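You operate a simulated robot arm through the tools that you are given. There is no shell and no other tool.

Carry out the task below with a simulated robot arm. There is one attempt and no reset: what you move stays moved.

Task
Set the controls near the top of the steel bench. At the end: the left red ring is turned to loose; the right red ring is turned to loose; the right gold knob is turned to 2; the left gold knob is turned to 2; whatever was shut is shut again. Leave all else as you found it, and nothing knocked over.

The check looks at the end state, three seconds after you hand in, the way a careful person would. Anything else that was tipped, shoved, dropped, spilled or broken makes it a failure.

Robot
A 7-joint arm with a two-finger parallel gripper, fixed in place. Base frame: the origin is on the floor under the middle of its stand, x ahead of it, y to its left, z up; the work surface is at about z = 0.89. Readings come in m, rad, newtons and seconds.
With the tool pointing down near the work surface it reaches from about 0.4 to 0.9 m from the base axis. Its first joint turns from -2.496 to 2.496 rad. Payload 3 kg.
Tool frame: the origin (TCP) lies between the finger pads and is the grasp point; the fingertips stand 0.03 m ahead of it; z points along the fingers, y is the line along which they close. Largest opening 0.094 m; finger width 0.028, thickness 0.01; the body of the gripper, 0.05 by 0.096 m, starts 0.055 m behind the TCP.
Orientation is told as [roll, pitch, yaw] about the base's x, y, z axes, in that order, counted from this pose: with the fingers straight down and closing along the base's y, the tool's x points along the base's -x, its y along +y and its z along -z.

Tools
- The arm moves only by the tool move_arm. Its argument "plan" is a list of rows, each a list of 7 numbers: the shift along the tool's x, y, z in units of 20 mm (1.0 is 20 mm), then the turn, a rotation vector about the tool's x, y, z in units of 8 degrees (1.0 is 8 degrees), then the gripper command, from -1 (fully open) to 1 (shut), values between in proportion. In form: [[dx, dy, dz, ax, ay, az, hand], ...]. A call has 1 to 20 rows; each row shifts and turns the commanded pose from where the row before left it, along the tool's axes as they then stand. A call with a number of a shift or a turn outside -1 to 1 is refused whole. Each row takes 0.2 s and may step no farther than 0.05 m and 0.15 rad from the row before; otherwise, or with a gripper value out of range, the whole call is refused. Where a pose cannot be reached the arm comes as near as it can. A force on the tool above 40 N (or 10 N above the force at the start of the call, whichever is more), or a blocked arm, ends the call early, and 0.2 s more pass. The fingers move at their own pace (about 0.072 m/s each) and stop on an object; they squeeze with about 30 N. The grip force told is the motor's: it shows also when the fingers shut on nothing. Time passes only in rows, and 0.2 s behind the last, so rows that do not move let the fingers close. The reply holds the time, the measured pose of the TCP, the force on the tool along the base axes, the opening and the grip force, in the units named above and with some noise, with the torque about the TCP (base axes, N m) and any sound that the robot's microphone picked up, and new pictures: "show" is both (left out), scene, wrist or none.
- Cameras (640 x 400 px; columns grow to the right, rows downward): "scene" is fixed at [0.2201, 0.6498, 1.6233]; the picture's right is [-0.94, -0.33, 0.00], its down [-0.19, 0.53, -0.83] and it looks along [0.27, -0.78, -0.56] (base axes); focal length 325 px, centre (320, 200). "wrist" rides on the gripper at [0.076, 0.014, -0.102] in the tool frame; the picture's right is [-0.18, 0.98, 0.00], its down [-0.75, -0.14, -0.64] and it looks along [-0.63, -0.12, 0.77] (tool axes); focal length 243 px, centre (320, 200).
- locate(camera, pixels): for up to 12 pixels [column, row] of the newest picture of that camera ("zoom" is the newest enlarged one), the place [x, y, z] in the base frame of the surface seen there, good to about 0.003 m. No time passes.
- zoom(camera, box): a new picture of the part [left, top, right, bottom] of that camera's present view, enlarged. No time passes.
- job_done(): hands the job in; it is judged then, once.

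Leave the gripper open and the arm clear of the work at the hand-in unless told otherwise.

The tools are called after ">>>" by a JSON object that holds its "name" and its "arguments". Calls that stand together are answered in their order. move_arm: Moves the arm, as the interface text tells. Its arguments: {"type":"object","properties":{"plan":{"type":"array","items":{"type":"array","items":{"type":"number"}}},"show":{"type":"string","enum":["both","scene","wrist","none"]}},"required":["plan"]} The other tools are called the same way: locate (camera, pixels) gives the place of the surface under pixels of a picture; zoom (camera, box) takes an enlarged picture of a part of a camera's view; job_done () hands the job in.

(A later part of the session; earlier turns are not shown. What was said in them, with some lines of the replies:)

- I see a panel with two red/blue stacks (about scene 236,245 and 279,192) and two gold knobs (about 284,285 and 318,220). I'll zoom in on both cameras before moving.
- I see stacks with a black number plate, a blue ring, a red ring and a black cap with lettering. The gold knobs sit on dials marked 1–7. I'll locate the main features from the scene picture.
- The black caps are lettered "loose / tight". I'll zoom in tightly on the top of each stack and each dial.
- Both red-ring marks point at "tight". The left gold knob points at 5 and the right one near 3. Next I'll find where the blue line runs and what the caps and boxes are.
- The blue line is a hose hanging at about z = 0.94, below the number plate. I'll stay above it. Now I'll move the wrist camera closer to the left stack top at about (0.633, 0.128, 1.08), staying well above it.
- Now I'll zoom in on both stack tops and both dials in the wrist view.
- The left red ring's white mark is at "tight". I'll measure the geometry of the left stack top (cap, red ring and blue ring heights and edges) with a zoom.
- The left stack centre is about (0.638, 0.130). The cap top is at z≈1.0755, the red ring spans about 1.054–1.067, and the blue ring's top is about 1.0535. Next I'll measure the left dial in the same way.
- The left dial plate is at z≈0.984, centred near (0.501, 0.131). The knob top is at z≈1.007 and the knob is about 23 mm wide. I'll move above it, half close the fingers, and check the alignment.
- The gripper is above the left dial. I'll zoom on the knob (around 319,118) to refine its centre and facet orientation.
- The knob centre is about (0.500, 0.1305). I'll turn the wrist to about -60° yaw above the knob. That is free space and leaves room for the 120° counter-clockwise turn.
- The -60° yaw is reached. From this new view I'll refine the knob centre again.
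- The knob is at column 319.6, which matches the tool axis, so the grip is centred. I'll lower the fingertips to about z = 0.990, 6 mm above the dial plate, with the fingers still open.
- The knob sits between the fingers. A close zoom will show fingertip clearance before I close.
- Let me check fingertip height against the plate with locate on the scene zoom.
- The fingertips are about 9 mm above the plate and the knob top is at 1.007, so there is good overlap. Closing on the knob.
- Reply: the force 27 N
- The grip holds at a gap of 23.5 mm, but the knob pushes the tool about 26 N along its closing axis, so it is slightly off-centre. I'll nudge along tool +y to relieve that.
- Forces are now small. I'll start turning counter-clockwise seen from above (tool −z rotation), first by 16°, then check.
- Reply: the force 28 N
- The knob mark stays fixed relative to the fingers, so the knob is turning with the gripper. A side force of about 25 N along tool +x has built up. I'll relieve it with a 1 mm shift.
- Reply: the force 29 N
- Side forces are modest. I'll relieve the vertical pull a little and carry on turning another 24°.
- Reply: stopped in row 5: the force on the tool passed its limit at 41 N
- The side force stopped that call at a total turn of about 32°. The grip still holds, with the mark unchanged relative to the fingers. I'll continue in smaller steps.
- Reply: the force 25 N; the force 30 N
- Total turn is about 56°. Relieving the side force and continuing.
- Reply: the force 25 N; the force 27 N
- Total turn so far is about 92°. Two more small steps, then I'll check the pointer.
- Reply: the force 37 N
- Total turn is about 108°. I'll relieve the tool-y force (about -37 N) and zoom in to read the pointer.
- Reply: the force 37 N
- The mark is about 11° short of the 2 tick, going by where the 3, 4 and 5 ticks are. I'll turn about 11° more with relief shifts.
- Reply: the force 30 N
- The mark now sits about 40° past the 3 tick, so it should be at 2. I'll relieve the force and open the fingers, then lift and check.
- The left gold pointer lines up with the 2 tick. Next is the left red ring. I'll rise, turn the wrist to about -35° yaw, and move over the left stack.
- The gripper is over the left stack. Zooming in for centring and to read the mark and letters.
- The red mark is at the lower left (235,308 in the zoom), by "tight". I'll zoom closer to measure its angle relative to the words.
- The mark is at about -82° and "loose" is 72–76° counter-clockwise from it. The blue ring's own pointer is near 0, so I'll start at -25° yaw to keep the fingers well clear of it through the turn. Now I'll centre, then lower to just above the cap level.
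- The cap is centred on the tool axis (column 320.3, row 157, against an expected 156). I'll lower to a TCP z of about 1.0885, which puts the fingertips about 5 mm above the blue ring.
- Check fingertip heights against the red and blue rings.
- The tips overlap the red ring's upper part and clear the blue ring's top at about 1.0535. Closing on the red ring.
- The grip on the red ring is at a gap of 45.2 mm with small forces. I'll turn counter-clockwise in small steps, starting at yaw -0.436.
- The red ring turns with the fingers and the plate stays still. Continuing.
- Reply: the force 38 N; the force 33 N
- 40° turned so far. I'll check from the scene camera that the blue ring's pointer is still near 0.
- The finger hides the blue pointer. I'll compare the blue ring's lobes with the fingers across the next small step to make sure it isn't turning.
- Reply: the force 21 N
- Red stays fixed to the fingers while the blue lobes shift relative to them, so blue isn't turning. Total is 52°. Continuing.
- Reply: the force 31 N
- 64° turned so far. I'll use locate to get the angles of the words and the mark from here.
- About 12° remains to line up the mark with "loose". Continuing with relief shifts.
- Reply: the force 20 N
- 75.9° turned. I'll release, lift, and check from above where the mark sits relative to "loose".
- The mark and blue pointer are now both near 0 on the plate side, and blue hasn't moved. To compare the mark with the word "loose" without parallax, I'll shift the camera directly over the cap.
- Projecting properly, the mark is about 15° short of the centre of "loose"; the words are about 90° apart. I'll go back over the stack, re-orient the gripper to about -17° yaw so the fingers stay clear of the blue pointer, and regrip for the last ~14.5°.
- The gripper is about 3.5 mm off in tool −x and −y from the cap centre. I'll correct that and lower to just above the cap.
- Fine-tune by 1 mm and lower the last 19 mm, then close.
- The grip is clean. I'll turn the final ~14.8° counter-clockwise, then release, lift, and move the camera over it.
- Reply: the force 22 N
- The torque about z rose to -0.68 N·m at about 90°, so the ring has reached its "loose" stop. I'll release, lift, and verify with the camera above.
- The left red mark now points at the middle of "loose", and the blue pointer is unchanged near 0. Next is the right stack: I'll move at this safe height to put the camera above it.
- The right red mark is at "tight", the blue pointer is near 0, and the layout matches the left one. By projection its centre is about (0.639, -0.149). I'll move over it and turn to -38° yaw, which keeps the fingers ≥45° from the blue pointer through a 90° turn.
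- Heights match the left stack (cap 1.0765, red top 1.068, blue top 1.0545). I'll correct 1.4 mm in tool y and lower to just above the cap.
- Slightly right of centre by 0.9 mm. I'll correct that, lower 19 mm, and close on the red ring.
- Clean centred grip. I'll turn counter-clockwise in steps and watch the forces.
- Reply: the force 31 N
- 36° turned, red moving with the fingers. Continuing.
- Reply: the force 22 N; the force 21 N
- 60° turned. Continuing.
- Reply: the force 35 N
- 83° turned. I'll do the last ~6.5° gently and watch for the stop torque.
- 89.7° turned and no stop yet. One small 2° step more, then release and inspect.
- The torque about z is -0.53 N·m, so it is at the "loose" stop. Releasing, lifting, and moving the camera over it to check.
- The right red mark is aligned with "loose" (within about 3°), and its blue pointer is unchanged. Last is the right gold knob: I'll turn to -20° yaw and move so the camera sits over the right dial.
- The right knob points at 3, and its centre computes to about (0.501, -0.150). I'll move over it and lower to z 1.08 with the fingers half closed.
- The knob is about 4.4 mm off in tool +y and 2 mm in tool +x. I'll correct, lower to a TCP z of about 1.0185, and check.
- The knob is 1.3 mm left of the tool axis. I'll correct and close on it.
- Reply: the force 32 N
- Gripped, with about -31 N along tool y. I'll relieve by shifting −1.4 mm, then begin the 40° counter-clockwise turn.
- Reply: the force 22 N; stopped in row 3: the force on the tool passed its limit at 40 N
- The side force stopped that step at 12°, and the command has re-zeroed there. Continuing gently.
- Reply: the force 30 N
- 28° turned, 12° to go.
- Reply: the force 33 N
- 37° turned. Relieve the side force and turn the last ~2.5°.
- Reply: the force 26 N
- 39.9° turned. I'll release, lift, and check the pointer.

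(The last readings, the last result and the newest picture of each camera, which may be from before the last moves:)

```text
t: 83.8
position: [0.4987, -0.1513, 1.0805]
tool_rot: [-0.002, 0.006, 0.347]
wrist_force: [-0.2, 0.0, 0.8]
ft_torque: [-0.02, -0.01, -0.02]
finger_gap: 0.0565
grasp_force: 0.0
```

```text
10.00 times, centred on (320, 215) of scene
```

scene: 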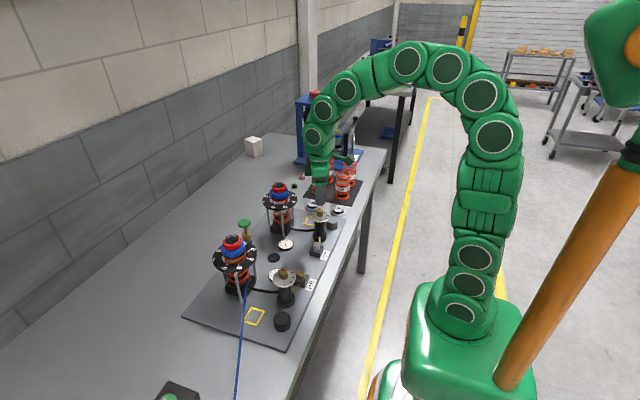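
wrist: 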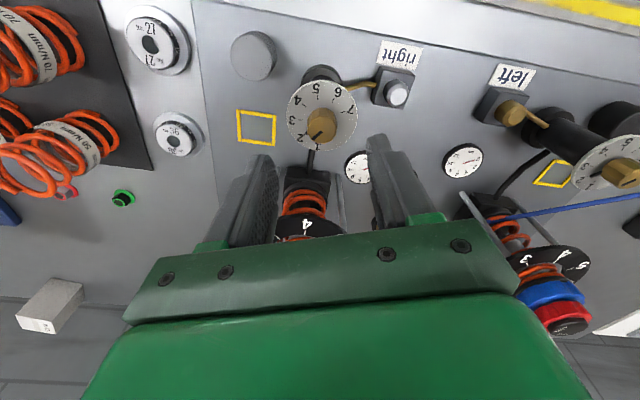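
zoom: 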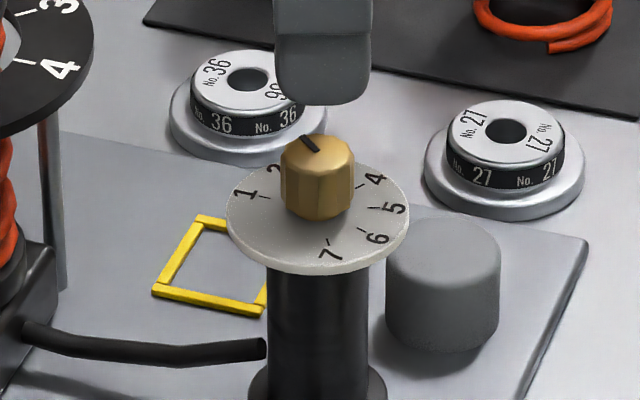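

The pointer is within about 1–2° of the 2 tick. I'll rise and look straight down on the right dial to confirm.

>>> {"name": "move_arm", "arguments": {"plan": [[0, 0, -1, 0, 0, 0, -0.5], [0, 0, -1, 0, 0, 0, -1], [0, 0, -1, 0, 0, 0, -1], [0, 0, -1, 0, 0, 0, -1], [0, 0, -1, 0, 0, 0, -1], [-0.7, 0, 0, 0, 0, 0, -1], [-0.7, 0, 0, 0, 0, 0, -1], [-0.7, 0, 0, 0, 0, 0, -1], [-0.7, 0, 0, 0, 0, 0, -1], [0, 0, 0, 0, 0, 0, -1]], "show": "both"}}

>>> {"name": "zoom", "arguments": {"camera": "wrist", "box": [280, 0, 360, 60]}}

```text
t: 86.0
position: [0.5549, -0.1319, 1.1806]
tool_rot: [-0.002, 0.003, 0.346]
wrist_force: [0.3, -0.1, 0.7]
ft_torque: [0.02, -0.02, -0.01]
finger_gap: 0.0939
grasp_force: 0.2
```

scene: 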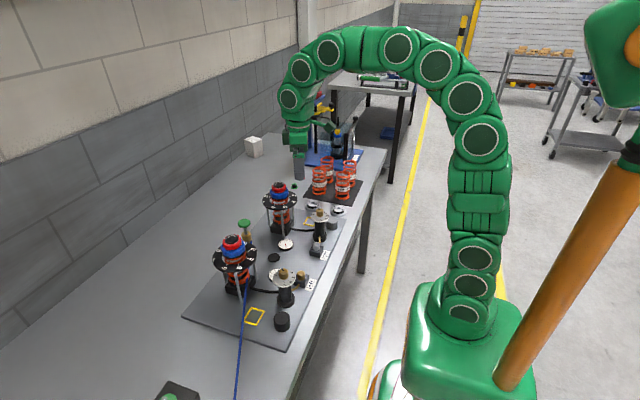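
wrist: 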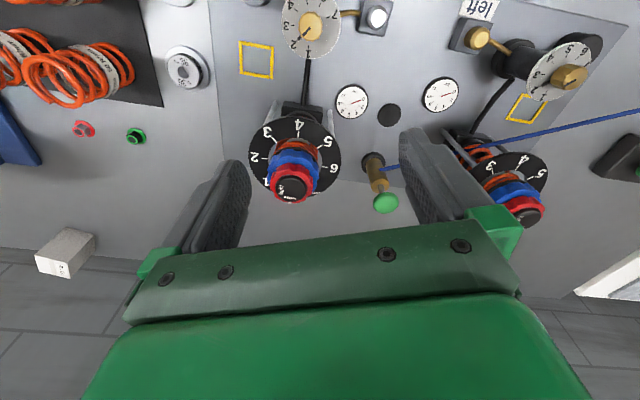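

```text
6.67 times, centred on (320, 30) of wrist
```

zoom: 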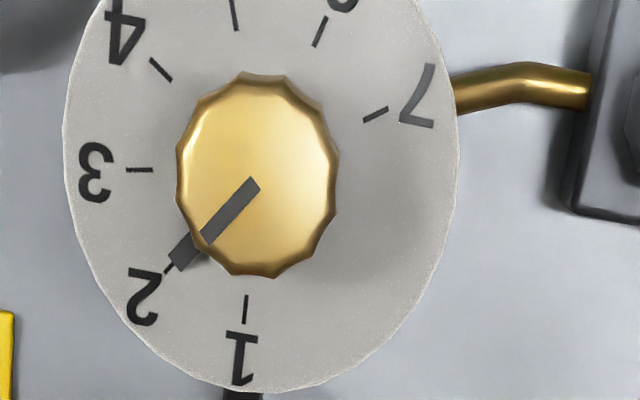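

The right gold pointer lines up with 2. I'll retreat upward and back to near the starting pose, then do a full final check.

>>> {"name": "move_arm", "arguments": {"plan": [[0, 0, -1, 0, 0, 0, -1], [0, 0, -1, 0, 0, 0, -1], [0, 0, -1, 0, 0, 0, -1], [0, 0, -1, 0, 0, 0, -1], [0, 0, -1, 0, 0, 0, -1], [0, 0, -0.8, 0, 0, 0, -1], [0, 0, 0, 0, 0, 0.83, -1], [0, 0, 0, 0, 0, 0.83, -1], [0, 0, 0, 0, 0, 0.82, -1]], "show": "none"}}

>>> {"name": "move_arm", "arguments": {"plan": [[0.45, 0.91, 0, 0, 0, 0, -1], [0.45, 0.91, 0, 0, 0, 0, -1], [0.45, 0.91, 0, 0, 0, 0, -1], [0.45, 0.91, 0, 0, 0, 0, -1], [0.45, 0.91, 0, 0, 0, 0, -1], [0.45, 0.91, 0, 0, 0, 0, -1], [0.45, 0.91, 0, 0, 0, 0, -1], [0.45, 0.91, 0, 0, 0, 0, -1], [0.45, 0.91, 0, 0, 0, 0, -1], [0.45, 0.91, 0, 0, 0, 0, -1], [0.45, 0.91, 0, 0, 0, 0, -1], [0.45, 0.91, 0, 0, 0, 0, -1], [0.45, 0.91, 0, 0, 0, 0, -1], [0, 0, 0, 0, 0, 0, -1]], "show": "both"}}

>>> {"name": "zoom", "arguments": {"camera": "scene", "box": [180, 170, 360, 350]}}

>>> {"name": "zoom", "arguments": {"camera": "wrist", "box": [240, 40, 420, 230]}}

>>> {"name": "zoom", "arguments": {"camera": "wrist", "box": [315, 145, 385, 215]}}

>>> {"name": "zoom", "arguments": {"camera": "wrist", "box": [315, 75, 370, 130]}}

```text
t: 88.0
position: [0.5534, -0.1315, 1.2982]
tool_rot: [-0.003, 0.004, 0.0]
wrist_force: [0.9, 0.4, -0.2]
ft_torque: [0.0, -0.04, 0.0]
finger_gap: 0.094
grasp_force: 0.0
```

```text
t: 91.0
position: [0.4361, 0.1022, 1.2956]
tool_rot: [-0.002, 0.004, -0.002]
wrist_force: [0.2, -0.1, -0.4]
ft_torque: [0.01, 0.0, 0.04]
finger_gap: 0.0942
grasp_force: 0.1
```

scene: 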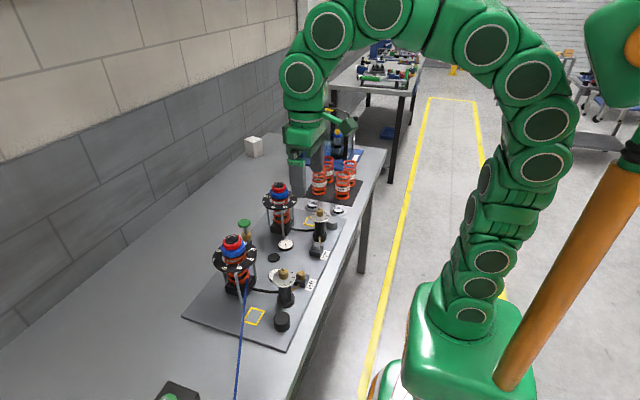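
wrist: 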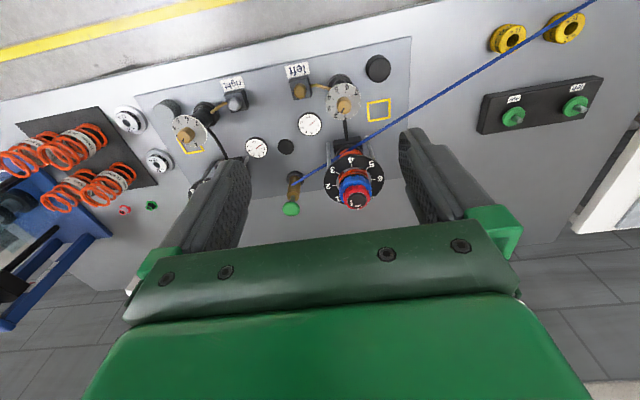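

```text
2.22 times, centred on (270, 260) of scene
```

zoom: 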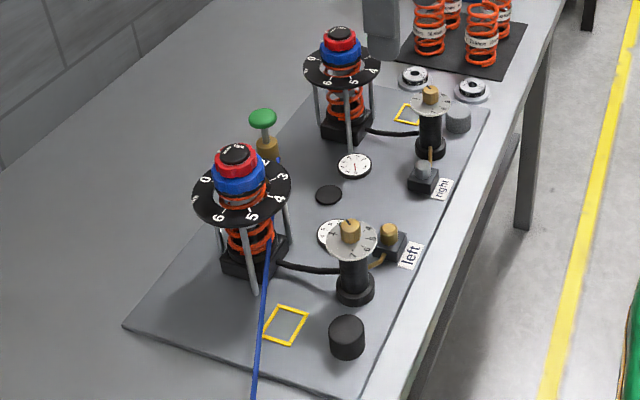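

```text
2.11 times, centred on (330, 135) of wrist
```

zoom: 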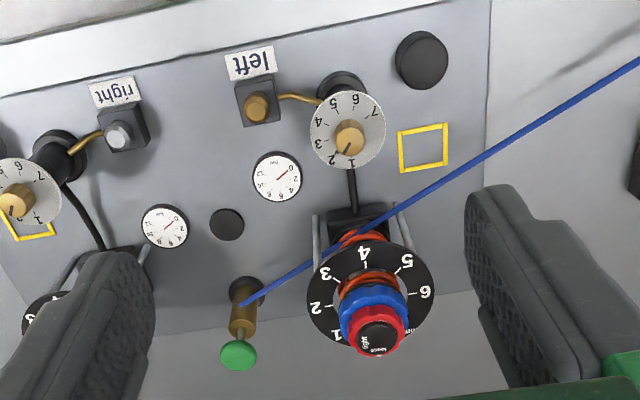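

```text
5.71 times, centred on (350, 180) of wrist
```

zoom: 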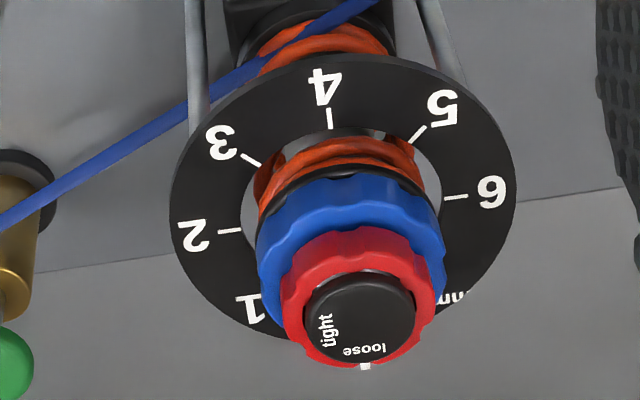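

```text
7.27 times, centred on (342, 102) of wrist
```

zoom: 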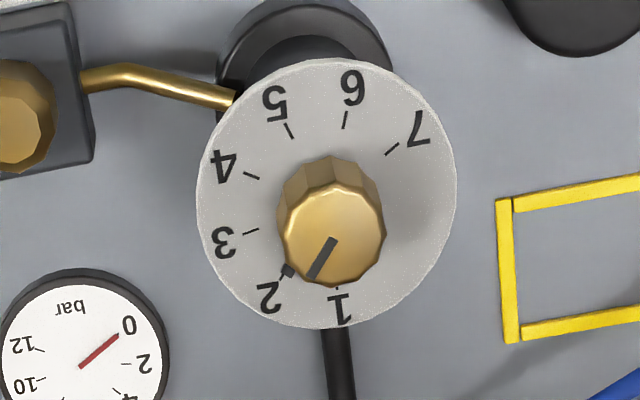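

All four controls read as asked: both red marks at "loose" and both gold pointers at 2. The blue rings, hose, caps and everything else are where they were, and nothing was opened. The arm is clear with the gripper open, so I'm handing in.

>>> {"name": "job_done", "arguments": {}}

```text
The job is handed in.
```

I turned all four controls as asked and handed the job in; I haven't seen the result of the check.

- **Red rings:** both the left and right rings are turned to "loose". Each was turned about 90°, to its stop, and its white mark lines up with the word.
- **Gold knobs:** the left knob went from 5 to 2 and the right from 3 to 2. Both pointers sit within a degree or two of the 2 tick.
- **Everything else:** I didn't open anything, so there was nothing to shut again. The blue rings' pointers were still near 0 and the hose, caps and gauges looked unchanged in the final pictures. Nothing was knocked over.

The gripper is open and the arm is back near its starting position, clear of the bench.
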